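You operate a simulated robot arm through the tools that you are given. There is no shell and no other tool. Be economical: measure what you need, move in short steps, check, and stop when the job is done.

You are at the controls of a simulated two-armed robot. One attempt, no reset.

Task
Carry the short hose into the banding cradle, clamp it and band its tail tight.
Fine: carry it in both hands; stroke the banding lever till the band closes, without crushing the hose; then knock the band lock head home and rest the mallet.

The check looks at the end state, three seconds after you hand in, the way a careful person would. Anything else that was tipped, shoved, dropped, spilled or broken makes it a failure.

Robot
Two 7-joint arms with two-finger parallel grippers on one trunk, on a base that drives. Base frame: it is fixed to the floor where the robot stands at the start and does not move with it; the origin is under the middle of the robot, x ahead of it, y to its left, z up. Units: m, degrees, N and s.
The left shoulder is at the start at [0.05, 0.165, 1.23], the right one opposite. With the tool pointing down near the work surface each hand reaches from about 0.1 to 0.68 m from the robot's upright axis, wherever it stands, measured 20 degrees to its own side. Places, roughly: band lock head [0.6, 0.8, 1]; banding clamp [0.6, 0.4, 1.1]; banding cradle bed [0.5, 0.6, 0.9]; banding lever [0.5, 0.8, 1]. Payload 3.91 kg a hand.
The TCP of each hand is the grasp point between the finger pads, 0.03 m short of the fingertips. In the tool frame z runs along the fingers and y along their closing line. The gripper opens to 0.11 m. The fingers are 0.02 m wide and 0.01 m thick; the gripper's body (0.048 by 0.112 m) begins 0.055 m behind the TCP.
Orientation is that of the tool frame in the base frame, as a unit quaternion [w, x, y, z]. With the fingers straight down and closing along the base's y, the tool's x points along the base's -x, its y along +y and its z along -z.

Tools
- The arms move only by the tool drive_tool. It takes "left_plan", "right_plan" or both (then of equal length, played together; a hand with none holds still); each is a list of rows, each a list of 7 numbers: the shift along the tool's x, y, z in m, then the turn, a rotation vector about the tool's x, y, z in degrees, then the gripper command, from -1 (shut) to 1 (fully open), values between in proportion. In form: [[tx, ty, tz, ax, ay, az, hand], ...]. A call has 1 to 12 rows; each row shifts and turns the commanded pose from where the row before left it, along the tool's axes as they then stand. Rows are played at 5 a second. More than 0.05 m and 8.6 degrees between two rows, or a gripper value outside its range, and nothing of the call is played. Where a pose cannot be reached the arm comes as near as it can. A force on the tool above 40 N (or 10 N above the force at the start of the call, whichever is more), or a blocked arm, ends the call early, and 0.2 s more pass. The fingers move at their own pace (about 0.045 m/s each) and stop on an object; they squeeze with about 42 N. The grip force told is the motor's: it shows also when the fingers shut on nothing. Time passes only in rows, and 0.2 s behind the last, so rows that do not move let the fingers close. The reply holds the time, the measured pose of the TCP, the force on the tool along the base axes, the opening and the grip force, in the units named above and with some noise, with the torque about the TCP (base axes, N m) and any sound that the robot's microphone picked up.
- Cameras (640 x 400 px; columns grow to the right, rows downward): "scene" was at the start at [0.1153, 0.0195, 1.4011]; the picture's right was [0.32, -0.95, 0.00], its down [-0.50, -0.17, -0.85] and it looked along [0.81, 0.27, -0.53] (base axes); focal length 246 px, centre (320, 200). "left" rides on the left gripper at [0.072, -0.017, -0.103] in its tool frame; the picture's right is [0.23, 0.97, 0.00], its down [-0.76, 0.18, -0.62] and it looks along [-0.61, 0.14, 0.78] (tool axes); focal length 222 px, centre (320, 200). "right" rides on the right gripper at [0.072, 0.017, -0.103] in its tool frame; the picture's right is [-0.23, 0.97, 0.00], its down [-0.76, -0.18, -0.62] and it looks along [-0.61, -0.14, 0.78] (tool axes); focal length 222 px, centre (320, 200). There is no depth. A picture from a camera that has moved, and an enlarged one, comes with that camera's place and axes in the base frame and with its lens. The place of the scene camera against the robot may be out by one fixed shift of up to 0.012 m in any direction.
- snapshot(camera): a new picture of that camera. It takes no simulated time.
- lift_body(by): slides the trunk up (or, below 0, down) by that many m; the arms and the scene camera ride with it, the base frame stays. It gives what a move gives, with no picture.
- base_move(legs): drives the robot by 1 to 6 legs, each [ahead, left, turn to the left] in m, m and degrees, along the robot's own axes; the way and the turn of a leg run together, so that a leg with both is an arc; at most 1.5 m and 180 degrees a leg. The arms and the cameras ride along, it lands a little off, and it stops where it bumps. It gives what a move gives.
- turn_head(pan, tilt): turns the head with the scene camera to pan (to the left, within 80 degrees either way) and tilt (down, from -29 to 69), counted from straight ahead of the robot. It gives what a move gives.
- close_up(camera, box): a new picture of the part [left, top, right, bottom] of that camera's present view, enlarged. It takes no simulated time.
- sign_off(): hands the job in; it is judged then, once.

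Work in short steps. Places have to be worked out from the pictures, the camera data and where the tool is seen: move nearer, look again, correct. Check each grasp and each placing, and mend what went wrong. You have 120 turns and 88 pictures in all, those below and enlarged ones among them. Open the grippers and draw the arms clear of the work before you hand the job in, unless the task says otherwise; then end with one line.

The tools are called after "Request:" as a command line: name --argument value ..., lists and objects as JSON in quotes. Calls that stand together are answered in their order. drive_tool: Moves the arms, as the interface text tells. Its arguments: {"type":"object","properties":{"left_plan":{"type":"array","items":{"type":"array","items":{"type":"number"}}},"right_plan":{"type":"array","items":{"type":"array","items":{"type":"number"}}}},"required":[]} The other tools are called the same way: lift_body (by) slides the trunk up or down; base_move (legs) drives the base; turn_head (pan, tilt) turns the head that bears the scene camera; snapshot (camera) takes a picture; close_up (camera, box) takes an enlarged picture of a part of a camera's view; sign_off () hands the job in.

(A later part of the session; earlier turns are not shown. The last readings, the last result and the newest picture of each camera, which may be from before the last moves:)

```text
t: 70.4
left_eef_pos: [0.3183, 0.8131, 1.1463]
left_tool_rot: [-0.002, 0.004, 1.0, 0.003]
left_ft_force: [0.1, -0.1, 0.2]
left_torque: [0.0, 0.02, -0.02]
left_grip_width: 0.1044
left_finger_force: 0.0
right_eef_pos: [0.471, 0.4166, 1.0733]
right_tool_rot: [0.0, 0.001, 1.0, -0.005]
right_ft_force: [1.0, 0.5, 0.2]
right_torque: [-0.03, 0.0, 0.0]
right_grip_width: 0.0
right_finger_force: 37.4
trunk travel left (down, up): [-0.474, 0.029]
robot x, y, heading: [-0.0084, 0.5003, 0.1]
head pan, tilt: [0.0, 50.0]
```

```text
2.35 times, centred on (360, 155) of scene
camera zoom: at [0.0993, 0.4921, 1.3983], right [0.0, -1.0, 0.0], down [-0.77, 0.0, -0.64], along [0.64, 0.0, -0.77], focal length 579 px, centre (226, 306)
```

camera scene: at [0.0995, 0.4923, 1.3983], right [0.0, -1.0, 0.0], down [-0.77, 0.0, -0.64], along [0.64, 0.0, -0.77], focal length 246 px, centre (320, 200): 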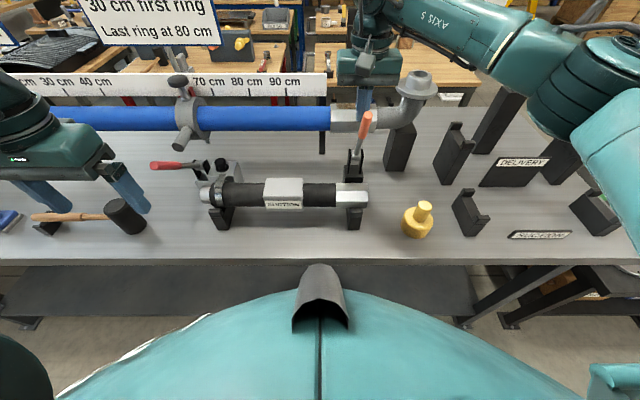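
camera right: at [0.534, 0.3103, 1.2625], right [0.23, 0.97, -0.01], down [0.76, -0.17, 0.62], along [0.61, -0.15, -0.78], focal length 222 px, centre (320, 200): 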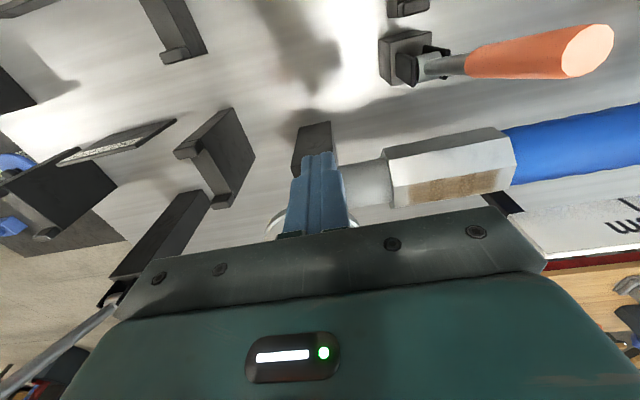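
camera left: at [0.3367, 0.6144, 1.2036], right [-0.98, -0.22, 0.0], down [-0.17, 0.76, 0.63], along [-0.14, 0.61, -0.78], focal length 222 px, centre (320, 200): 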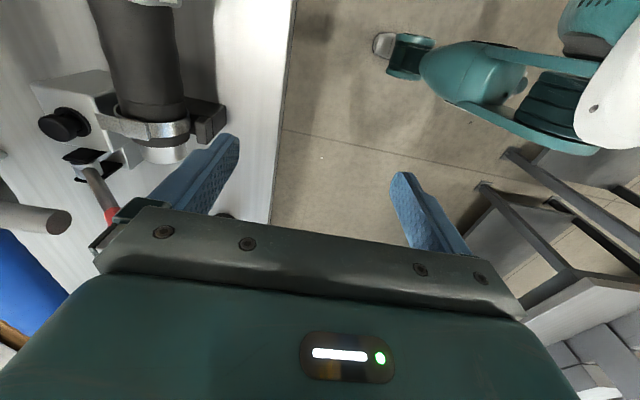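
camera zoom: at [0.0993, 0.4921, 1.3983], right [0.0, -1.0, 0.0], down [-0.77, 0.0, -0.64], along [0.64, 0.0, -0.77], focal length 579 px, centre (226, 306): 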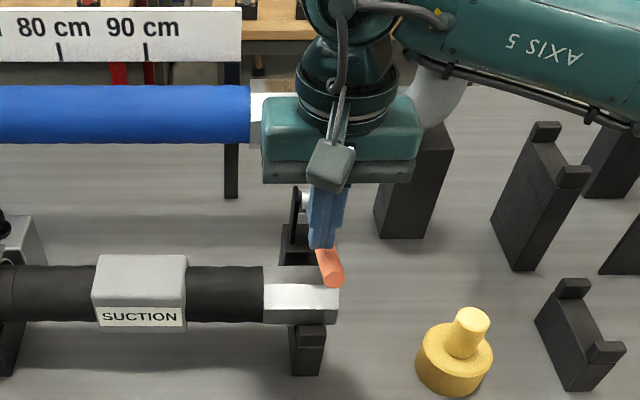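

The handle is following. I keep pressing down until it resists.

Request:
drive_tool --right_plan '[[0.003, 0, 0.012, 0, 0, 0, -1], [0.002, 0, 0.012, 0, 0, 0, -1], [0.001, 0, 0.012, 0, 0, 0, -1], [0, 0, 0.01, 0, 0, 0, -1], [0, 0, 0.01, 0, 0, 0, -1], [0, 0, 0, 0, 0, 0, -1]]'

Request:
close_up --camera "scene" --box '[280, 70, 440, 240]'

```text
t: 71.6
left_eef_pos: [0.3157, 0.8125, 1.1471]
left_tool_rot: [-0.001, 0.004, 1.0, 0.003]
left_ft_force: [0.3, -0.5, 0.6]
left_torque: [-0.02, -0.01, -0.01]
left_grip_width: 0.1044
left_finger_force: 0.0
right_eef_pos: [0.4664, 0.4149, 1.0317]
right_tool_rot: [0.006, 0.001, 1.0, -0.001]
right_ft_force: [-14.5, -5.5, 21.6]
right_torque: [-0.31, 0.47, -0.09]
right_grip_width: 0.0002
right_finger_force: 37.7
trunk travel left (down, up): [-0.474, 0.029]
robot x, y, heading: [-0.0115, 0.5007, -0.3]
head pan, tilt: [0.0, 50.0]
stopped in row 5 (right hand): the force on the tool passed its limit at 48 N (the readings are from after the stop); the commanded pose is now the measured one
```

```text
2.35 times, centred on (360, 155) of scene
camera zoom: at [0.0964, 0.4915, 1.3988], right [0.0, -1.0, 0.0], down [-0.76, 0.0, -0.64], along [0.64, 0.0, -0.76], focal length 579 px, centre (226, 306)
```

zoom: 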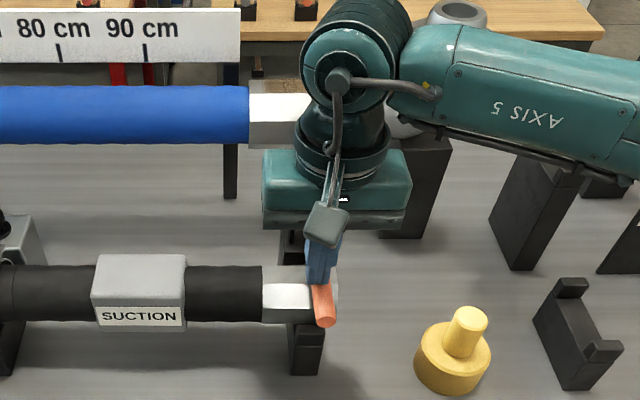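

Firm stop with the handle lying across the hose end. I lift off and check it stays down.

Request:
drive_tool --right_plan '[[-0.003, 0, -0.04, 0, 0, 0, -1], [0, 0, -0.04, 0, 0, 0, -1], [0, 0, -0.04, 0, 0, 0, -1], [0.04, -0.03, -0.0, 0, 0, 0, -1], [0.04, -0.03, -0.0, 0, 0, 0, -1], [0.04, -0.03, 0, 0, 0, 0, -1], [0.03, -0.03, 0, 0, 0, 0, -1]]'

Request:
close_up --camera "scene" --box '[130, 100, 400, 260]'

```text
t: 73.2
left_eef_pos: [0.3177, 0.8137, 1.1467]
left_tool_rot: [-0.001, 0.003, 1.0, 0.002]
left_ft_force: [-0.1, -0.8, 0.2]
left_torque: [-0.02, -0.03, -0.01]
left_grip_width: 0.1045
left_finger_force: 0.1
right_eef_pos: [0.317, 0.2955, 1.148]
right_tool_rot: [0.005, 0.001, 1.0, -0.001]
right_ft_force: [0.7, 0.3, 0.2]
right_torque: [0.06, -0.03, -0.01]
right_grip_width: 0.0
right_finger_force: 37.9
trunk travel left (down, up): [-0.474, 0.029]
robot x, y, heading: [-0.0065, 0.5029, -0.1]
head pan, tilt: [0.0, 50.0]
```

```text
2.37 times, centred on (265, 180) of scene
camera zoom: at [0.0986, 0.4912, 1.3984], right [0.0, -1.0, 0.0], down [-0.77, 0.0, -0.64], along [0.64, 0.0, -0.77], focal length 583 px, centre (450, 247)
```

zoom: 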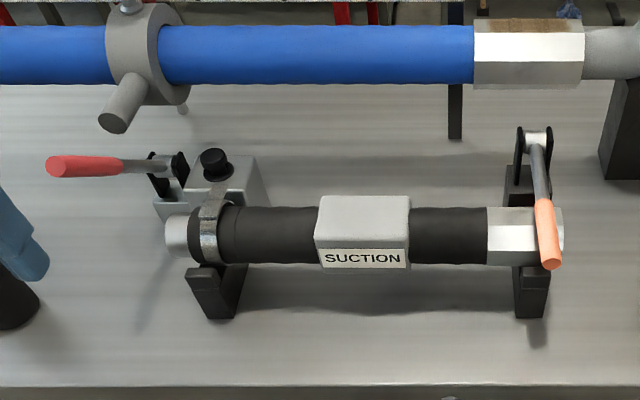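

The clamp stays down. Next, the banding lever (tip ≈(0.46,0.826,1.07), pivot ≈(0.604,0.826,0.945)): I bring the closed left fingers above it.

Request:
drive_tool --left_plan '[[0, 0.006, 0, 0, 0, 0, -0.5], [0, 0.006, 0, 0, 0, 0, -1], [0, 0, 0, 0, 0, 0, -1], [-0.045, 0, 0, 0, 0, 0, -1], [-0.045, 0, 0, 0, 0, 0, -1], [-0.045, 0, 0, 0, 0, 0, -1], [-0.035, 0, 0, 0, 0, 0, -1], [0, 0, 0.02, 0, 0, 0, -1], [0, 0, 0, 0, 0, 0, -1]]'

Request:
close_up --camera "scene" --box '[100, 60, 320, 230]'

Request:
snapshot --camera "left"

```text
t: 75.2
left_eef_pos: [0.4876, 0.8268, 1.1243]
left_tool_rot: [-0.002, 0.004, 1.0, 0.002]
left_ft_force: [0.6, 0.1, -0.3]
left_torque: [0.0, 0.02, 0.0]
left_grip_width: 0.0
left_finger_force: 38.1
right_eef_pos: [0.3183, 0.2959, 1.1473]
right_tool_rot: [0.005, 0.003, 1.0, -0.001]
right_ft_force: [0.4, -0.4, 0.1]
right_torque: [-0.02, 0.04, 0.01]
right_grip_width: 0.0
right_finger_force: 37.7
trunk travel left (down, up): [-0.474, 0.029]
robot x, y, heading: [-0.0095, 0.5022, -0.0]
head pan, tilt: [0.0, 50.0]
```

```text
2.35 times, centred on (210, 145) of scene
camera zoom: at [0.0993, 0.4917, 1.3983], right [0.0, -1.0, 0.0], down [-0.77, 0.0, -0.64], along [0.64, 0.0, -0.77], focal length 579 px, centre (579, 329)
```

zoom: 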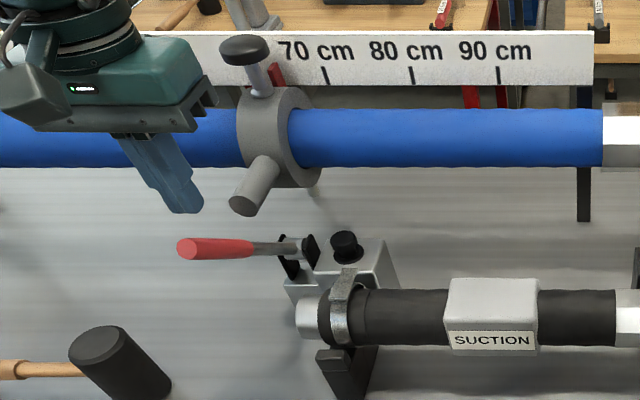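

```text
25 pictures are left
camera left: at [0.4152, 0.8093, 1.2291], right [-0.22, 0.98, 0.01], down [0.76, 0.17, 0.62], along [0.61, 0.14, -0.78], focal length 222 px, centre (320, 200)
```

left: 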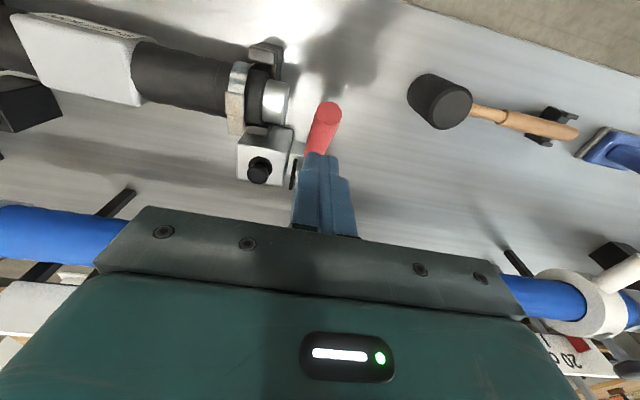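

The fingers are right over the red handle. I press it down along its arc, watching force and sound.

Request:
drive_tool --left_plan '[[0, 0, 0.03, 0, 0, 0, -1], [0.006, 0, 0.025, 0, 0, 0, -1], [0.01, 0, 0.02, 0, 0, 0, -1], [0.006, 0, 0.02, 0, 0, 0, -1], [0.004, 0, 0.02, 0, 0, 0, -1], [0.002, 0, 0.02, 0, 0, 0, -1], [0, 0, 0, 0, 0, 0, -1]]'

Request:
close_up --camera "scene" --box '[130, 90, 290, 230]'

```text
t: 76.4
left_eef_pos: [0.4659, 0.8237, 1.0235]
left_tool_rot: [0.008, 0.005, 1.0, 0.003]
left_ft_force: [-2.8, 0.1, 18.2]
left_torque: [0.0, 0.21, 0.03]
left_grip_width: 0.0
left_finger_force: 37.4
right_eef_pos: [0.317, 0.297, 1.1483]
right_tool_rot: [0.007, 0.001, 1.0, -0.001]
right_ft_force: [0.2, 0.1, -0.9]
right_torque: [0.0, -0.01, 0.0]
right_grip_width: 0.0001
right_finger_force: 37.6
trunk travel left (down, up): [-0.474, 0.029]
robot x, y, heading: [-0.0042, 0.4993, 0.0]
head pan, tilt: [0.0, 50.0]
stopped in row 6 (left hand): the force on the tool passed its limit at 53 N (the readings are from after the stop); the commanded pose is now the measured one
```

```text
2.86 times, centred on (210, 160) of scene
camera zoom: at [0.0982, 0.4915, 1.3986], right [0.0, -1.0, 0.0], down [-0.77, 0.0, -0.64], along [0.64, 0.0, -0.77], focal length 703 px, centre (634, 314)
```

zoom: 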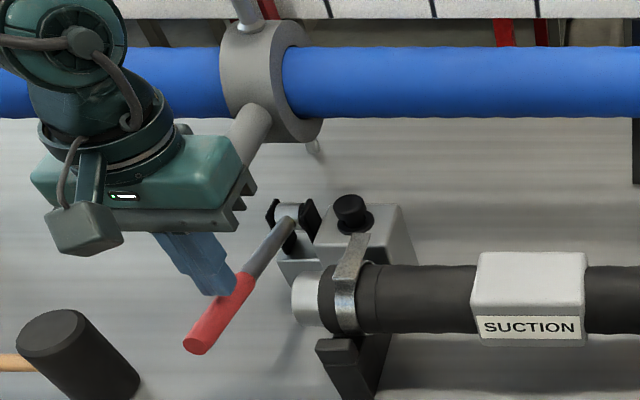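

The lever stopped low (~14° above level). I lift off to see whether it springs back.

Request:
drive_tool --left_plan '[[-0.004, 0, -0.03, 0, 0, 0, -1], [-0.008, 0, -0.03, 0, 0, 0, -1], [-0.01, 0, -0.04, 0, 0, 0, -1], [0, 0, 0, 0, 0, 0, -1], [0, 0, 0, 0, 0, 0, -1]]'

Request:
close_up --camera "scene" --box '[130, 90, 290, 230]'

```text
t: 77.6
left_eef_pos: [0.4869, 0.8264, 1.1197]
left_tool_rot: [0.005, 0.003, 1.0, 0.003]
left_ft_force: [0.2, 0.6, -0.4]
left_torque: [-0.03, -0.02, -0.02]
left_grip_width: 0.0
left_finger_force: 38.1
right_eef_pos: [0.3184, 0.2962, 1.1474]
right_tool_rot: [0.005, 0.002, 1.0, -0.002]
right_ft_force: [0.1, 0.6, 0.7]
right_torque: [-0.05, 0.0, -0.02]
right_grip_width: 0.0
right_finger_force: 37.6
trunk travel left (down, up): [-0.474, 0.029]
robot x, y, heading: [-0.0093, 0.5011, -0.1]
head pan, tilt: [0.0, 50.0]
```

```text
2.86 times, centred on (210, 160) of scene
camera zoom: at [0.0991, 0.492, 1.3983], right [0.0, -1.0, 0.0], down [-0.77, 0.0, -0.64], along [0.64, 0.0, -0.77], focal length 703 px, centre (634, 314)
```

zoom: 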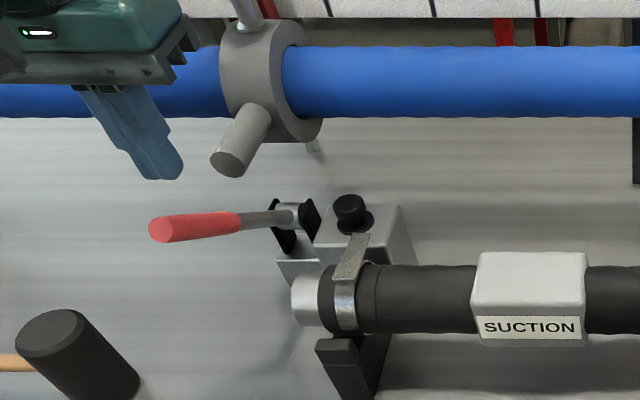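

It springs back up. I look closely at the band for a baseline.

Request:
close_up --camera "scene" --box '[195, 145, 265, 215]'

Request:
drive_tool --left_plan '[[0, 0, 0.03, 0, 0, 0, -1], [0.006, 0, 0.02, 0, 0, 0, -1], [0.008, 0, 0.02, 0, 0, 0, -1], [0.005, 0, 0.013, 0, 0, 0, -1], [0.002, 0, 0.01, 0, 0, 0, -1], [0, 0, 0, 0, 0, 0, -1], [0, 0, 0, 0, 0, 0, -1]]'

```text
5.71 times, centred on (230, 180) of scene
camera zoom: at [0.0991, 0.492, 1.3983], right [0.0, -1.0, 0.0], down [-0.77, 0.0, -0.64], along [0.64, 0.0, -0.77], focal length 1406 px, centre (834, 314)
```

zoom: 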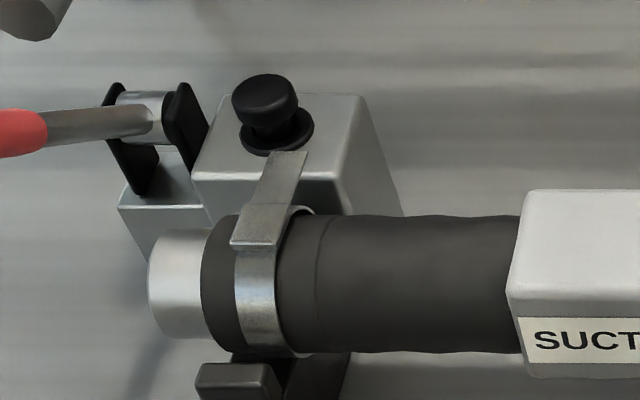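

```text
t: 79.2
left_eef_pos: [0.4645, 0.8261, 1.0275]
left_tool_rot: [0.005, 0.003, 1.0, 0.004]
left_ft_force: [-0.3, -0.5, 1.4]
left_torque: [-0.02, 0.02, -0.01]
left_grip_width: 0.0003
left_finger_force: 38.1
right_eef_pos: [0.3176, 0.2973, 1.1473]
right_tool_rot: [0.005, 0.001, 1.0, -0.002]
right_ft_force: [0.6, -0.8, 0.5]
right_torque: [-0.02, -0.02, -0.02]
right_grip_width: 0.0
right_finger_force: 38.0
trunk travel left (down, up): [-0.474, 0.029]
robot x, y, heading: [-0.0073, 0.5057, -0.2]
head pan, tilt: [0.0, 50.0]
```

Little force at this depth, so the earlier stop was the true end of stroke. I go the last few mm, then return, and look at the band.

Request:
drive_tool --left_plan '[[0.001, 0, 0.004, 0, 0, 0, -1], [0.001, 0, 0.004, 0, 0, 0, -1], [0, 0, 0.004, 0, 0, 0, -1], [0, 0, 0.004, 0, 0, 0, -1], [0, 0, 0.004, 0, 0, 0, -1]]'

Request:
close_up --camera "scene" --box '[150, 130, 265, 215]'

```text
t: 80.1
left_eef_pos: [0.4675, 0.8248, 1.0229]
left_tool_rot: [0.013, 0.004, 1.0, 0.004]
left_ft_force: [-2.1, -0.7, 18.8]
left_torque: [0.02, 0.24, -0.01]
left_grip_width: 0.0
left_finger_force: 37.8
right_eef_pos: [0.3181, 0.2953, 1.1476]
right_tool_rot: [0.005, 0.0, 1.0, -0.001]
right_ft_force: [0.7, 0.5, 0.3]
right_torque: [0.06, 0.02, 0.01]
right_grip_width: 0.0001
right_finger_force: 37.8
trunk travel left (down, up): [-0.474, 0.029]
robot x, y, heading: [-0.0089, 0.505, 0.1]
head pan, tilt: [0.0, 50.0]
stopped in row 4 (left hand): the force on the tool passed its limit at 44 N (the readings are from after the stop); the commanded pose is now the measured one
```

```text
4.71 times, centred on (208, 172) of scene
camera zoom: at [0.0982, 0.4915, 1.3984], right [0.0, -1.0, 0.0], down [-0.77, 0.0, -0.64], along [0.64, 0.0, -0.77], focal length 1158 px, centre (849, 329)
```

zoom: 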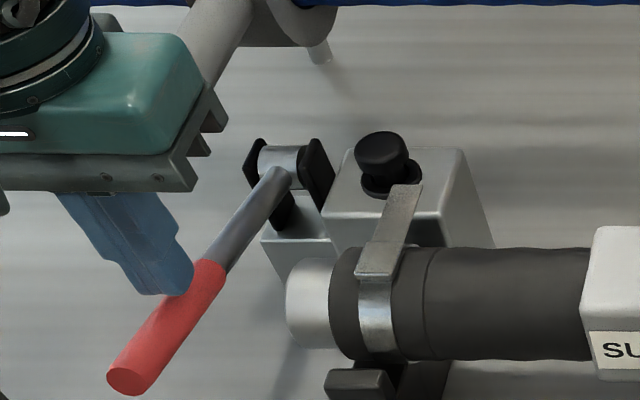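

The band loop looks tighter after this stroke. I let the lever return and inspect the band again.

Request:
drive_tool --left_plan '[[-0.006, 0, -0.03, 0, 0, 0, -1], [-0.008, 0, -0.03, 0, 0, 0, -1], [-0.006, 0, -0.03, 0, 0, 0, -1], [0, 0, 0, 0, 0, 0, -1]]'

Request:
close_up --camera "scene" --box '[195, 145, 265, 215]'

```text
t: 81.1
left_eef_pos: [0.4895, 0.8228, 1.1086]
left_tool_rot: [0.009, 0.004, 1.0, 0.004]
left_ft_force: [0.4, 0.3, 0.0]
left_torque: [-0.01, 0.01, 0.01]
left_grip_width: 0.0
left_finger_force: 37.5
right_eef_pos: [0.3171, 0.2977, 1.1479]
right_tool_rot: [0.005, 0.001, 1.0, -0.002]
right_ft_force: [-0.5, -0.6, 0.1]
right_torque: [-0.01, 0.02, -0.02]
right_grip_width: 0.0001
right_finger_force: 37.7
trunk travel left (down, up): [-0.474, 0.029]
robot x, y, heading: [-0.0097, 0.5034, -0.2]
head pan, tilt: [0.0, 50.0]
```

```text
5.71 times, centred on (230, 180) of scene
camera zoom: at [0.0994, 0.4924, 1.3983], right [0.0, -1.0, 0.0], down [-0.77, 0.0, -0.64], along [0.64, 0.0, -0.77], focal length 1406 px, centre (834, 314)
```

zoom: 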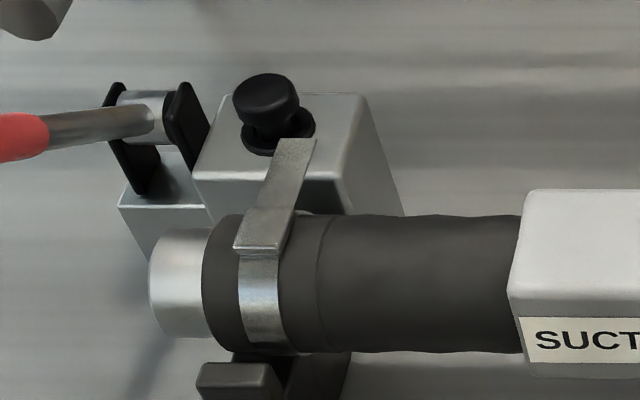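

The tail has been drawn further and the ring is nearly on the hose. Stroke three: down to the stop and back in one go, listening.

Request:
drive_tool --left_plan '[[0, 0, 0.03, 0, 0, 0, -1], [0.008, 0, 0.02, 0, 0, 0, -1], [0.008, 0, 0.02, 0, 0, 0, -1], [0.006, 0, 0.012, 0, 0, 0, -1], [0.001, 0, 0.006, 0, 0, 0, -1], [0, 0, 0.002, 0, 0, 0, -1], [0, 0, 0, 0, 0, 0, -1], [-0.006, 0, -0.03, 0, 0, 0, -1], [-0.009, 0, -0.03, 0, 0, 0, -1], [-0.008, 0, -0.03, 0, 0, 0, -1], [0, 0, 0, 0, 0, 0, -1]]'

Request:
close_up --camera "scene" --box '[195, 145, 265, 215]'

```text
t: 83.5
left_eef_pos: [0.4864, 0.8266, 1.1083]
left_tool_rot: [0.01, 0.004, 1.0, 0.004]
left_ft_force: [0.9, -0.2, 0.0]
left_torque: [-0.01, 0.01, 0.01]
left_grip_width: 0.0002
left_finger_force: 37.4
right_eef_pos: [0.3184, 0.2986, 1.1477]
right_tool_rot: [0.004, 0.001, 1.0, -0.002]
right_ft_force: [-0.3, -0.2, -0.2]
right_torque: [-0.03, -0.01, 0.05]
right_grip_width: 0.0001
right_finger_force: 37.7
trunk travel left (down, up): [-0.474, 0.029]
robot x, y, heading: [-0.0067, 0.5013, 0.1]
head pan, tilt: [0.0, 50.0]
```

```text
5.71 times, centred on (230, 180) of scene
camera zoom: at [0.0993, 0.4924, 1.3983], right [0.0, -1.0, 0.0], down [-0.77, 0.0, -0.64], along [0.64, 0.0, -0.77], focal length 1406 px, centre (834, 314)
```

zoom: 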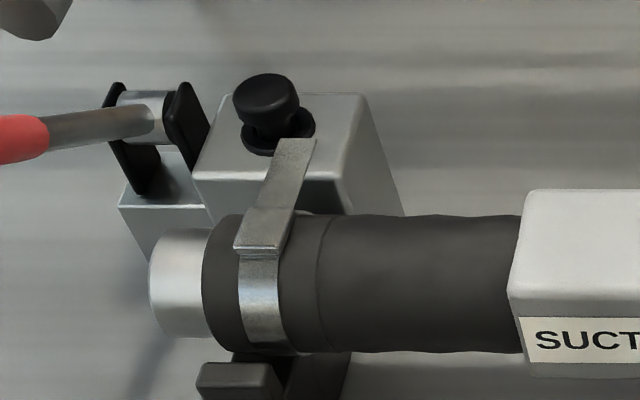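

Third stroke changed nothing visible — perhaps it stopped just short of the end. I press again, fully, and read the force.

Request:
drive_tool --left_plan '[[0, 0, 0.03, 0, 0, 0, -1], [0.008, 0, 0.02, 0, 0, 0, -1], [0.008, 0, 0.02, 0, 0, 0, -1], [0.006, 0, 0.012, 0, 0, 0, -1], [0.001, 0, 0.004, 0, 0, 0, -1], [0, 0, 0.003, 0, 0, 0, -1], [0, 0, 0.003, 0, 0, 0, -1], [0, 0, 0.003, 0, 0, 0, -1], [0, 0, 0.003, 0, 0, 0, -1]]'

Request:
close_up --camera "scene" --box '[195, 145, 265, 215]'

```text
t: 85.2
left_eef_pos: [0.4662, 0.8259, 1.0231]
left_tool_rot: [0.017, 0.004, 1.0, 0.005]
left_ft_force: [-2.3, 0.6, 19.3]
left_torque: [0.06, 0.32, -0.06]
left_grip_width: 0.0003
left_finger_force: 38.2
right_eef_pos: [0.3177, 0.2962, 1.148]
right_tool_rot: [0.005, 0.0, 1.0, 0.0]
right_ft_force: [-0.2, -0.2, -0.9]
right_torque: [-0.02, 0.04, 0.02]
right_grip_width: 0.0
right_finger_force: 37.7
trunk travel left (down, up): [-0.474, 0.029]
robot x, y, heading: [-0.0041, 0.5001, 0.1]
head pan, tilt: [0.0, 50.0]
stopped in row 8 (left hand): the force on the tool passed its limit at 43 N (the readings are from after the stop); the commanded pose is now the measured one
```

```text
5.71 times, centred on (230, 180) of scene
camera zoom: at [0.098, 0.4915, 1.3984], right [0.0, -1.0, 0.0], down [-0.77, 0.0, -0.64], along [0.64, 0.0, -0.77], focal length 1406 px, centre (834, 314)
```

zoom: 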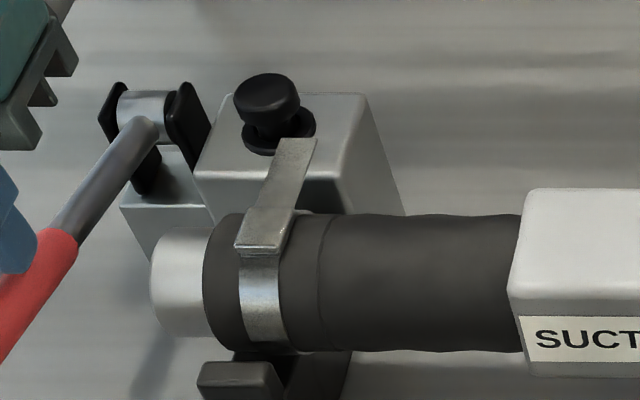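

The band ring now hugs the hose and no longer moves with extra strokes, so it is closed; I stop stroking. I lift off, pull back and drive 0.2 m left for the mallet (handle ≈ x 0.457, y 1.03–1.2, z≈0.915).

Request:
drive_tool --left_plan '[[-0.006, 0, -0.03, 0, 0, 0, -1], [-0.009, 0, -0.03, 0, 0, 0, -1], [-0.006, 0, -0.04, 0, 0, 0, -1], [0.0, 0.04, -0.02, 0, 0, 0, 0], [0.045, 0.0, 0, 0, 0, 0, 0.3], [0.045, 0, 0, 0, 0, 0, 0.3], [0.045, 0, 0, 0, 0, 0, 0.3]]'

Request:
base_move --legs '[[0, 0.2, 0]]'

Request:
drive_tool --left_plan '[[0, 0.03, 0, 0, 0, -8.5, 0.3], [0, 0, 0, 0, 0, -8.5, 0.3], [0, 0, 0, 0, 0, -8.5, 0.3], [0, 0, 0, 0, 0, -8.5, 0.3], [0, 0, 0, 0, 0, -8.5, 0.3], [0, 0, 0, 0, 0, -8.5, 0.3], [0, 0, 0, 0, 0, -8.5, 0.3], [0, 0, 0, 0, 0, -8.5, 0.3], [0, 0, 0, 0, 0, -8.5, 0.3], [0, 0, 0, 0, 0, -8.5, 0.3], [0, 0, 0, 0, 0, -5, 0.3]]'

Request:
turn_head --pan 25 --tilt 50

Request:
snapshot --camera "scene"

```text
t: 86.8
left_eef_pos: [0.3508, 0.8658, 1.1401]
left_tool_rot: [0.015, 0.003, 1.0, 0.005]
left_ft_force: [-1.5, 0.8, 0.4]
left_torque: [0.01, -0.04, -0.06]
left_grip_width: 0.0713
left_finger_force: 0.1
right_eef_pos: [0.3168, 0.2975, 1.1489]
right_tool_rot: [0.005, 0.0, 1.0, -0.001]
right_ft_force: [-0.5, -0.6, 0.4]
right_torque: [0.02, 0.0, 0.03]
right_grip_width: 0.0
right_finger_force: 37.6
trunk travel left (down, up): [-0.474, 0.029]
robot x, y, heading: [-0.0079, 0.5047, -0.0]
head pan, tilt: [0.0, 50.0]
```

```text
t: 89.2
left_eef_pos: [0.3538, 1.0623, 1.1418]
left_tool_rot: [0.013, 0.006, 1.0, 0.004]
left_ft_force: [-0.1, 0.7, -0.3]
left_torque: [0.0, 0.02, 0.01]
left_grip_width: 0.0717
left_finger_force: 0.0
right_eef_pos: [0.3172, 0.4941, 1.1481]
right_tool_rot: [0.005, 0.003, 1.0, -0.002]
right_ft_force: [1.0, -0.8, 0.7]
right_torque: [-0.04, -0.02, 0.02]
right_grip_width: 0.0001
right_finger_force: 37.2
trunk travel left (down, up): [-0.474, 0.029]
robot x, y, heading: [-0.0082, 0.6987, -0.2]
head pan, tilt: [0.0, 50.0]
```

```text
t: 91.6
left_eef_pos: [0.3556, 1.0934, 1.1411]
left_tool_rot: [0.012, -0.704, 0.71, -0.006]
left_ft_force: [0.2, 0.2, -0.1]
left_torque: [-0.01, 0.0, 0.02]
left_grip_width: 0.0714
left_finger_force: 0.0
right_eef_pos: [0.3172, 0.4946, 1.1473]
right_tool_rot: [0.005, 0.003, 1.0, -0.002]
right_ft_force: [0.7, 0.2, 0.5]
right_torque: [0.0, 0.04, 0.0]
right_grip_width: 0.0001
right_finger_force: 38.1
trunk travel left (down, up): [-0.474, 0.029]
robot x, y, heading: [-0.0071, 0.7009, -0.2]
head pan, tilt: [0.0, 50.0]
```

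```text
t: 92.5
left_eef_pos: [0.3538, 1.094, 1.1418]
left_tool_rot: [0.013, -0.704, 0.71, -0.007]
left_ft_force: [-0.6, 0.2, -0.2]
left_torque: [0.0, -0.01, 0.0]
left_grip_width: 0.0713
left_finger_force: 0.1
right_eef_pos: [0.3179, 0.4949, 1.147]
right_tool_rot: [0.005, 0.003, 1.0, -0.001]
right_ft_force: [-0.8, -0.3, 0.1]
right_torque: [0.01, -0.02, 0.02]
right_grip_width: 0.0001
right_finger_force: 37.6
trunk travel left (down, up): [-0.474, 0.029]
robot x, y, heading: [-0.0065, 0.7034, -0.3]
head pan, tilt: [25.0, 50.0]
```

```text
17 pictures are left
camera scene: at [0.0924, 0.7226, 1.3983], right [0.42, -0.91, 0.0], down [-0.7, -0.32, -0.64], along [0.58, 0.27, -0.77], focal length 246 px, centre (320, 200)
```

scene: 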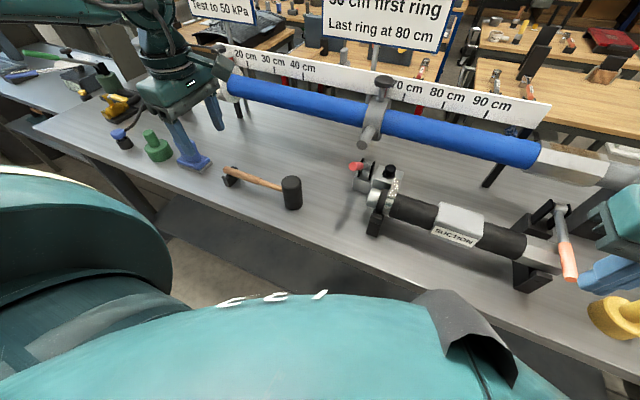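

I take one wrist view to locate the mallet handle precisely.

Request:
snapshot --camera "left"

Request:
close_up --camera "scene" --box '[200, 140, 420, 250]'

```text
16 pictures are left
camera left: at [0.3675, 1.0207, 1.245], right [-0.98, -0.22, -0.03], down [-0.19, 0.76, 0.63], along [-0.11, 0.62, -0.78], focal length 222 px, centre (320, 200)
```

left: 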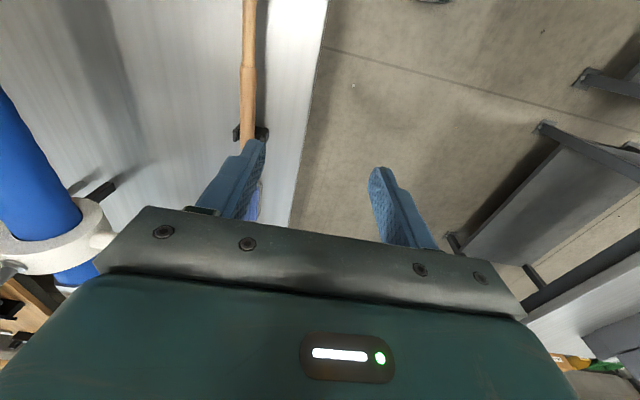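

```text
2.91 times, centred on (310, 195) of scene
camera zoom: at [0.0924, 0.7226, 1.3983], right [0.42, -0.91, 0.0], down [-0.7, -0.32, -0.64], along [0.58, 0.27, -0.77], focal length 716 px, centre (349, 214)
```

zoom: 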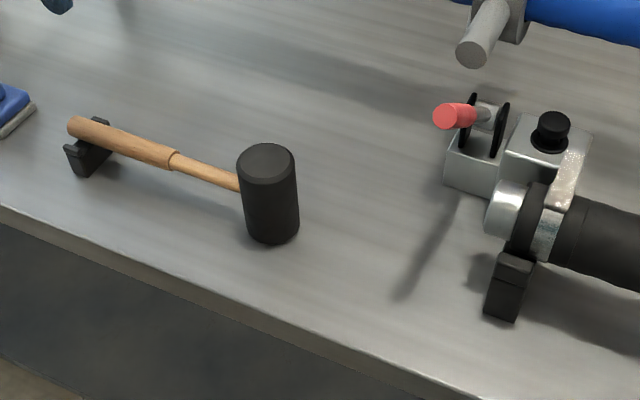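

Handle's thick part starts at y≈1.08, x≈0.459, z≈0.915; head centre ≈(0.455,0.977). I move over y 1.10 and descend with the fingers half open.

Request:
drive_tool --left_plan '[[-0.006, -0.035, 0, -1.5, 0, 0, 0.3], [0, -0.035, 0, 0, 0, 0, 0.3], [0, -0.034, 0, 0, 0, 0, 0.3], [0, 0, 0.04, 0, 0, 0, 0.3], [0, 0, 0.04, 0, 0, 0, 0.3], [0, 0, 0.04, 0, 0, 0, 0.3], [0, 0, 0.04, 0, 0, 0, 0.3], [0, 0, 0, 0, 0, 0, 0.3]]'

Request:
close_up --camera "scene" --box '[170, 90, 360, 230]'

```text
t: 94.3
left_eef_pos: [0.455, 1.0999, 0.9783]
left_tool_rot: [0.004, -0.703, 0.711, 0.002]
left_ft_force: [-1.0, 0.4, 0.1]
left_torque: [0.01, 0.01, -0.01]
left_grip_width: 0.0714
left_finger_force: 0.1
right_eef_pos: [0.3178, 0.4941, 1.1481]
right_tool_rot: [0.006, 0.003, 1.0, -0.002]
right_ft_force: [-0.2, 0.5, 0.0]
right_torque: [-0.01, -0.02, 0.01]
right_grip_width: 0.0
right_finger_force: 37.9
trunk travel left (down, up): [-0.474, 0.029]
robot x, y, heading: [-0.0067, 0.7034, -0.5]
head pan, tilt: [25.0, 50.0]
```

```text
2.86 times, centred on (265, 160) of scene
camera zoom: at [0.092, 0.7226, 1.3984], right [0.42, -0.91, 0.0], down [-0.7, -0.32, -0.64], along [0.58, 0.27, -0.77], focal length 703 px, centre (477, 314)
```

zoom: 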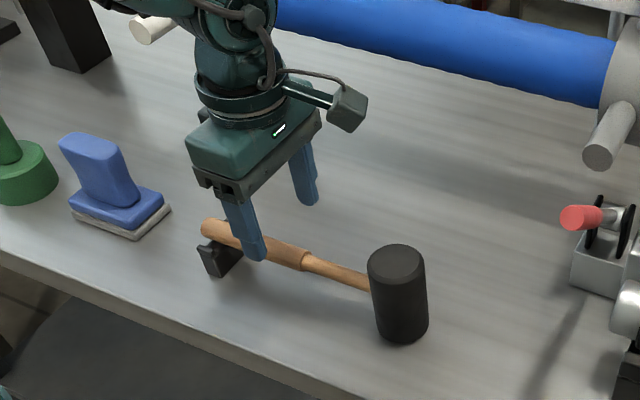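

The fingers straddle the handle. I descend to z≈0.917 and close.

Request:
drive_tool --left_plan '[[0, 0, 0.03, 0, 0, 0, 0.3], [0, 0, 0.02, 0, 0, 0, 0.3], [0, 0, 0.011, 0, 0, 0, 0.3], [0, 0, 0, 0, 0, 0, -0.2], [0, 0, 0, 0, 0, 0, -1], [0, 0, 0, 0, 0, 0, -1], [0, 0, 0, 0, 0, 0, -1], [0, 0, 0, 0, 0, 0, -1]]'

```text
t: 96.1
left_eef_pos: [0.4585, 1.1012, 0.9181]
left_tool_rot: [0.004, -0.703, 0.711, 0.002]
left_ft_force: [2.6, 0.2, 0.2]
left_torque: [0.08, -0.1, 0.35]
left_grip_width: 0.0252
left_finger_force: 42.3
right_eef_pos: [0.3187, 0.4933, 1.1468]
right_tool_rot: [0.004, 0.002, 1.0, -0.002]
right_ft_force: [0.8, 0.7, -0.5]
right_torque: [0.0, -0.01, -0.02]
right_grip_width: 0.0
right_finger_force: 37.8
trunk travel left (down, up): [-0.474, 0.029]
robot x, y, heading: [-0.009, 0.7036, -0.0]
head pan, tilt: [25.0, 50.0]
```

Handle gripped (25 mm). I lift to z≈1.08 and check the mallet hangs level.

Request:
drive_tool --left_plan '[[0, 0, -0.01, 0, 0, 0, -1], [0, 0, -0.03, 0, 0, 0, -1], [0, 0, -0.04, 0, 0, 0, -1], [0, 0, -0.04, 0, 0, 0, -1], [0, 0, -0.04, 0, 0, 0, -1], [0, 0, 0, 0, 0, 0, -1]]'

Request:
close_up --camera "scene" --box '[170, 80, 430, 240]'

```text
t: 97.5
left_eef_pos: [0.4598, 1.0978, 1.0814]
left_tool_rot: [0.003, -0.704, 0.711, 0.003]
left_ft_force: [0.3, 0.0, -4.1]
left_torque: [0.3, 0.02, 0.01]
left_grip_width: 0.0246
left_finger_force: 42.3
right_eef_pos: [0.3189, 0.4936, 1.1484]
right_tool_rot: [0.004, 0.003, 1.0, -0.002]
right_ft_force: [0.4, -0.1, 0.0]
right_torque: [0.0, 0.0, -0.03]
right_grip_width: 0.0
right_finger_force: 38.4
trunk travel left (down, up): [-0.474, 0.029]
robot x, y, heading: [-0.0092, 0.701, -0.0]
head pan, tilt: [25.0, 50.0]
```

```text
2.46 times, centred on (300, 160) of scene
camera zoom: at [0.0931, 0.7232, 1.3982], right [0.42, -0.91, 0.0], down [-0.7, -0.32, -0.64], along [0.58, 0.27, -0.77], focal length 606 px, centre (369, 298)
```

zoom: 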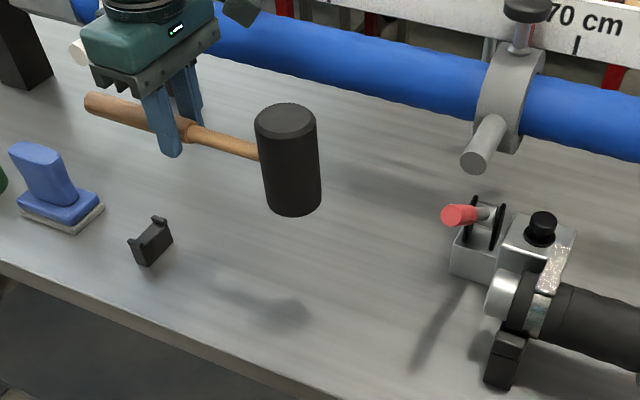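

The mallet holds level, but a rod end from the blue hose's ring (≈(0.585,0.845,1.02)) and the raised lever would be in the handle's way from this side. Striking with the handle toward the robot is clear, which suits the right hand; I set the mallet back in its rest first.

Request:
drive_tool --left_plan '[[-0.003, 0.001, 0.04, 0, 0, 0, -1], [0, 0, 0.04, 0, 0, 0, -1], [0, 0, 0.04, 0, 0, 0, -1], [0, 0, 0.03, 0, 0, 0, -1], [0, 0, 0.008, 0, 0, 0, -1], [0, 0, 0.005, 0, 0, 0, -1], [0, 0, 0, 0, 0, 0, -1]]'

```text
t: 99.1
left_eef_pos: [0.4562, 1.1019, 0.9188]
left_tool_rot: [0.005, -0.703, 0.711, 0.001]
left_ft_force: [-2.6, 4.0, 10.2]
left_torque: [-1.06, 0.43, -0.32]
left_grip_width: 0.0251
left_finger_force: 41.7
right_eef_pos: [0.3155, 0.4948, 1.1479]
right_tool_rot: [0.005, 0.002, 1.0, -0.002]
right_ft_force: [-0.4, -0.2, -0.7]
right_torque: [-0.01, 0.0, 0.0]
right_grip_width: 0.0
right_finger_force: 38.1
trunk travel left (down, up): [-0.474, 0.029]
robot x, y, heading: [-0.0059, 0.7023, -0.1]
head pan, tilt: [25.0, 50.0]
```

It's down with contact. I release, rise and pull the left hand back.

Request:
drive_tool --left_plan '[[0, 0, 0, 0, 0, 0, -0.3], [0, 0, 0, 0, 0, 0, 0.3], [0, 0, 0, 0, 0, 0, 0.3], [0, 0, -0.04, 0, 0, 0, 0.3], [0, 0, -0.045, 0, 0, 0, 0.3], [0, 0, -0.045, 0, 0, 0, 0.3], [0, 0, -0.045, 0, 0, 0, 0.3], [0, 0, -0.045, 0, 0, 0, 0.3], [0, 0.045, 0, 0, 0, 0, 0.3], [0, 0.045, 0, 0, 0, 0, 0.3], [0, 0.045, 0, 0, 0, 0, 0.3]]'

Request:
drive_tool --right_plan '[[0, 0, 0, 0, 0, 8.5, 0.3], [0, 0, 0, 0, 0, 8.5, 0.3], [0, 0, 0, 0, 0, 8.5, 0.3], [0, 0, 0, 0, 0, 8.5, 0.3], [0, 0, 0, 0, 0, 8.5, 0.3], [0, 0, 0, 0, 0, 8.5, 0.3], [0, 0, 0, 0, 0, 8.5, 0.3], [0, 0, 0, 0, 0, 8.5, 0.3], [0, 0, 0, 0, 0, 8.5, 0.3], [0, 0, 0, 0, 0, 8.5, 0.3], [0, 0, 0, 0, 0, 5, 0.3]]'

Request:
close_up --camera "scene" --box '[170, 90, 430, 250]'

```text
t: 101.5
left_eef_pos: [0.3227, 1.101, 1.138]
left_tool_rot: [0.005, -0.703, 0.711, 0.002]
left_ft_force: [-0.2, -0.5, 0.5]
left_torque: [0.01, 0.03, 0.01]
left_grip_width: 0.0715
left_finger_force: 0.1
right_eef_pos: [0.3156, 0.4957, 1.1487]
right_tool_rot: [0.005, 0.002, 1.0, -0.003]
right_ft_force: [0.0, -0.6, 0.3]
right_torque: [-0.02, -0.04, -0.02]
right_grip_width: 0.0
right_finger_force: 37.0
trunk travel left (down, up): [-0.474, 0.029]
robot x, y, heading: [-0.0075, 0.7007, -0.4]
head pan, tilt: [25.0, 50.0]
```

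```text
t: 103.9
left_eef_pos: [0.3242, 1.1012, 1.1378]
left_tool_rot: [0.004, -0.703, 0.711, 0.002]
left_ft_force: [-0.6, -0.2, 0.7]
left_torque: [0.02, 0.02, 0.01]
left_grip_width: 0.0715
left_finger_force: 0.0
right_eef_pos: [0.3168, 0.4934, 1.1466]
right_tool_rot: [0.005, 0.71, 0.704, 0.003]
right_ft_force: [0.1, 0.5, 0.5]
right_torque: [0.0, 0.01, 0.02]
right_grip_width: 0.0716
right_finger_force: 0.0
trunk travel left (down, up): [-0.474, 0.029]
robot x, y, heading: [-0.007, 0.7005, -0.4]
head pan, tilt: [25.0, 50.0]
```

```text
2.46 times, centred on (300, 170) of scene
camera zoom: at [0.0924, 0.7227, 1.3983], right [0.42, -0.91, 0.0], down [-0.7, -0.32, -0.64], along [0.58, 0.27, -0.77], focal length 606 px, centre (369, 274)
```

zoom: 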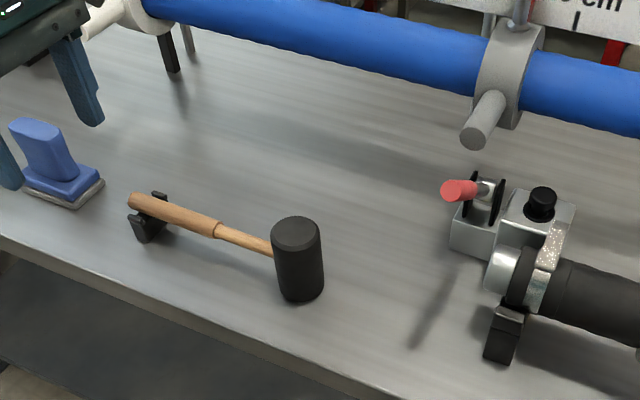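

The mallet is back in its rest as it was. The right hand is turned; I drive 0.52 m left so it can take the handle.

Request:
base_move --legs '[[0, 0.52, 0.4]]'

Request:
turn_head --pan -10 --tilt 50

```text
t: 109.1
left_eef_pos: [0.3196, 1.6375, 1.1375]
left_tool_rot: [0.004, -0.707, 0.708, 0.002]
left_ft_force: [-0.6, -0.3, -0.4]
left_torque: [0.02, 0.03, -0.03]
left_grip_width: 0.0714
left_finger_force: 0.1
right_eef_pos: [0.3199, 1.0308, 1.1475]
right_tool_rot: [0.005, 0.706, 0.708, 0.002]
right_ft_force: [0.2, -0.1, 0.2]
right_torque: [-0.02, 0.02, 0.0]
right_grip_width: 0.0714
right_finger_force: 0.1
trunk travel left (down, up): [-0.474, 0.029]
robot x, y, heading: [-0.0105, 1.2328, 0.4]
head pan, tilt: [25.0, 50.0]
```

```text
t: 110.1
left_eef_pos: [0.3201, 1.6385, 1.1389]
left_tool_rot: [0.005, -0.707, 0.708, 0.003]
left_ft_force: [0.2, 0.0, 0.0]
left_torque: [-0.03, 0.01, 0.01]
left_grip_width: 0.0715
left_finger_force: 0.1
right_eef_pos: [0.319, 1.0306, 1.148]
right_tool_rot: [0.004, 0.706, 0.709, 0.002]
right_ft_force: [0.3, -0.7, -0.1]
right_torque: [-0.04, -0.01, 0.0]
right_grip_width: 0.0715
right_finger_force: 0.1
trunk travel left (down, up): [-0.474, 0.029]
robot x, y, heading: [-0.0117, 1.2324, 0.1]
head pan, tilt: [-10.0, 50.0]
```

I move the right hand over the handle at (0.457, 1.125) and partway down.

Request:
drive_tool --right_plan '[[0.03, 0.035, 0, 0, 0, 0, 0.3], [0.03, 0.035, 0, 0, 0, 0, 0.3], [0.03, 0.034, 0, 0, 0, 0, 0.3], [0.004, 0.034, 0, 0, 0, 0, 0.3], [0, 0, 0.045, 0, 0, 0, 0.3], [0, 0, 0.045, 0, 0, 0, 0.3], [0, 0, 0.045, 0, 0, 0, 0.3], [0, 0, 0.03, 0, 0, 0, 0.3], [0, 0, 0, 0, 0, 0, 0.3]]'

Request:
close_up --camera "scene" --box '[280, 90, 480, 240]'

```text
t: 112.1
left_eef_pos: [0.3182, 1.6385, 1.138]
left_tool_rot: [0.004, -0.706, 0.708, 0.003]
left_ft_force: [-0.4, -0.1, 1.1]
left_torque: [0.01, -0.02, 0.01]
left_grip_width: 0.0712
left_finger_force: 0.0
right_eef_pos: [0.4584, 1.1219, 0.984]
right_tool_rot: [0.006, 0.705, 0.709, 0.003]
right_ft_force: [0.4, 0.0, 0.2]
right_torque: [0.01, 0.0, 0.03]
right_grip_width: 0.0715
right_finger_force: 0.1
trunk travel left (down, up): [-0.474, 0.029]
robot x, y, heading: [-0.0111, 1.2338, 0.7]
head pan, tilt: [-10.0, 50.0]
```

```text
2.67 times, centred on (380, 165) of scene
camera zoom: at [0.0974, 1.211, 1.3983], right [-0.17, -0.99, 0.0], down [-0.76, 0.13, -0.64], along [0.63, -0.11, -0.77], focal length 656 px, centre (160, 293)
```

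zoom: 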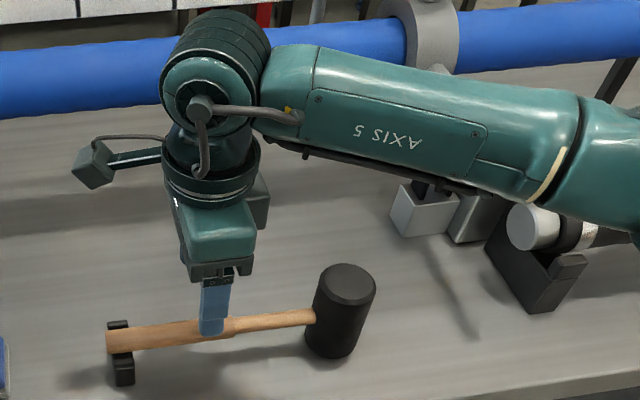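

The right elbow is fairly near the banding lever, so I shift the base 0.08 m further left and reach back by the same amount.

Request:
base_move --legs '[[0, 0.08, -0.5]]'

Request:
drive_tool --right_plan '[[-0.03, 0, 0, 0, 0, 0, 0.3], [-0.03, 0, 0, 0, 0, 0, 0.3], [-0.018, 0, 0, 0, 0, 0, 0.3], [0, 0, 0, 0, 0, 0, 0.3]]'

```text
t: 113.5
left_eef_pos: [0.3231, 1.7151, 1.1381]
left_tool_rot: [0.003, -0.703, 0.712, 0.002]
left_ft_force: [0.1, 0.6, 0.4]
left_torque: [0.0, 0.0, 0.0]
left_grip_width: 0.0715
left_finger_force: 0.1
right_eef_pos: [0.457, 1.1991, 0.9841]
right_tool_rot: [0.005, 0.709, 0.705, 0.003]
right_ft_force: [0.1, 0.1, 0.1]
right_torque: [-0.02, -0.02, 0.02]
right_grip_width: 0.0713
right_finger_force: 0.0
trunk travel left (down, up): [-0.474, 0.029]
robot x, y, heading: [-0.0127, 1.3171, -0.1]
head pan, tilt: [-10.0, 50.0]
```

```text
t: 114.5
left_eef_pos: [0.3235, 1.7168, 1.1385]
left_tool_rot: [0.004, -0.703, 0.711, 0.003]
left_ft_force: [-0.6, 0.4, 0.8]
left_torque: [-0.03, -0.02, -0.02]
left_grip_width: 0.0715
left_finger_force: 0.2
right_eef_pos: [0.4572, 1.1207, 0.9836]
right_tool_rot: [0.004, 0.709, 0.705, 0.004]
right_ft_force: [-0.2, -0.4, -0.4]
right_torque: [-0.01, -0.02, -0.01]
right_grip_width: 0.0717
right_finger_force: 0.0
trunk travel left (down, up): [-0.474, 0.029]
robot x, y, heading: [-0.0136, 1.3131, -0.0]
head pan, tilt: [-10.0, 50.0]
```

In position at (0.457, 1.121). I lower to z≈0.93 and grip.

Request:
drive_tool --right_plan '[[0, 0, 0.03, 0, 0, 0, 0.3], [0, 0, 0.023, 0, 0, 0, 0.3], [0, 0, 0, 0, 0, 0, -0.2], [0, 0, 0, 0, 0, 0, -1], [0, 0, 0, 0, 0, 0, -1], [0, 0, 0, 0, 0, 0, -1], [0, 0, 0, 0, 0, 0, -1]]'

Request:
drive_tool --right_plan '[[0, 0, -0.01, 0, 0, 0, -1], [0, 0, -0.03, 0, 0, 0, -1], [0, 0, -0.04, 0, 0, 0, -1], [0, 0, -0.04, 0, 0, 0, -1], [0, 0, -0.04, 0, 0, 0, -1], [0, 0, -0.04, 0, 0, 0, -1], [0, 0, 0, 0, 0, 0, -1]]'

Request:
close_up --camera "scene" --box '[280, 60, 540, 240]'

```text
t: 116.1
left_eef_pos: [0.3233, 1.715, 1.1369]
left_tool_rot: [0.004, -0.703, 0.711, 0.002]
left_ft_force: [0.5, 0.7, -0.7]
left_torque: [-0.02, -0.04, -0.03]
left_grip_width: 0.0715
left_finger_force: 0.3
right_eef_pos: [0.4571, 1.12, 0.9314]
right_tool_rot: [0.004, 0.709, 0.705, 0.002]
right_ft_force: [-2.5, 1.6, 0.2]
right_torque: [0.01, 0.29, -0.32]
right_grip_width: 0.0247
right_finger_force: 41.8
trunk travel left (down, up): [-0.474, 0.029]
robot x, y, heading: [-0.0122, 1.3177, -0.4]
head pan, tilt: [-10.0, 50.0]
```

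```text
t: 117.7
left_eef_pos: [0.3244, 1.7151, 1.1395]
left_tool_rot: [0.004, -0.702, 0.712, 0.004]
left_ft_force: [0.3, 0.5, 0.5]
left_torque: [-0.01, 0.03, 0.0]
left_grip_width: 0.0716
left_finger_force: 0.1
right_eef_pos: [0.4587, 1.1197, 1.1314]
right_tool_rot: [0.003, 0.709, 0.705, 0.002]
right_ft_force: [-0.2, 0.3, -3.9]
right_torque: [0.37, -0.01, -0.03]
right_grip_width: 0.0246
right_finger_force: 42.7
trunk travel left (down, up): [-0.474, 0.029]
robot x, y, heading: [-0.0089, 1.3133, -0.3]
head pan, tilt: [-10.0, 50.0]
```

```text
2.22 times, centred on (410, 150) of scene
camera zoom: at [0.0978, 1.2898, 1.3982], right [-0.18, -0.98, 0.0], down [-0.75, 0.14, -0.64], along [0.63, -0.11, -0.77], focal length 547 px, centre (120, 311)
```

zoom: 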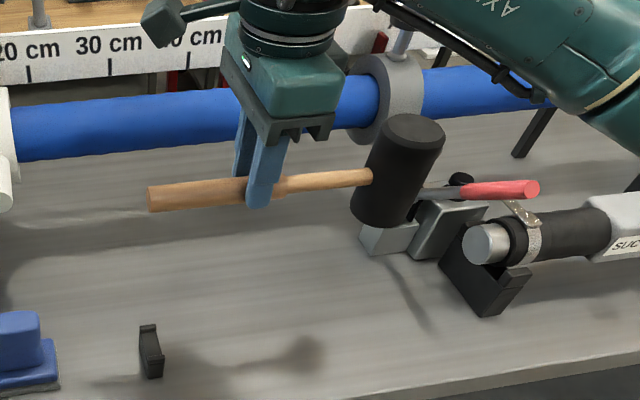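

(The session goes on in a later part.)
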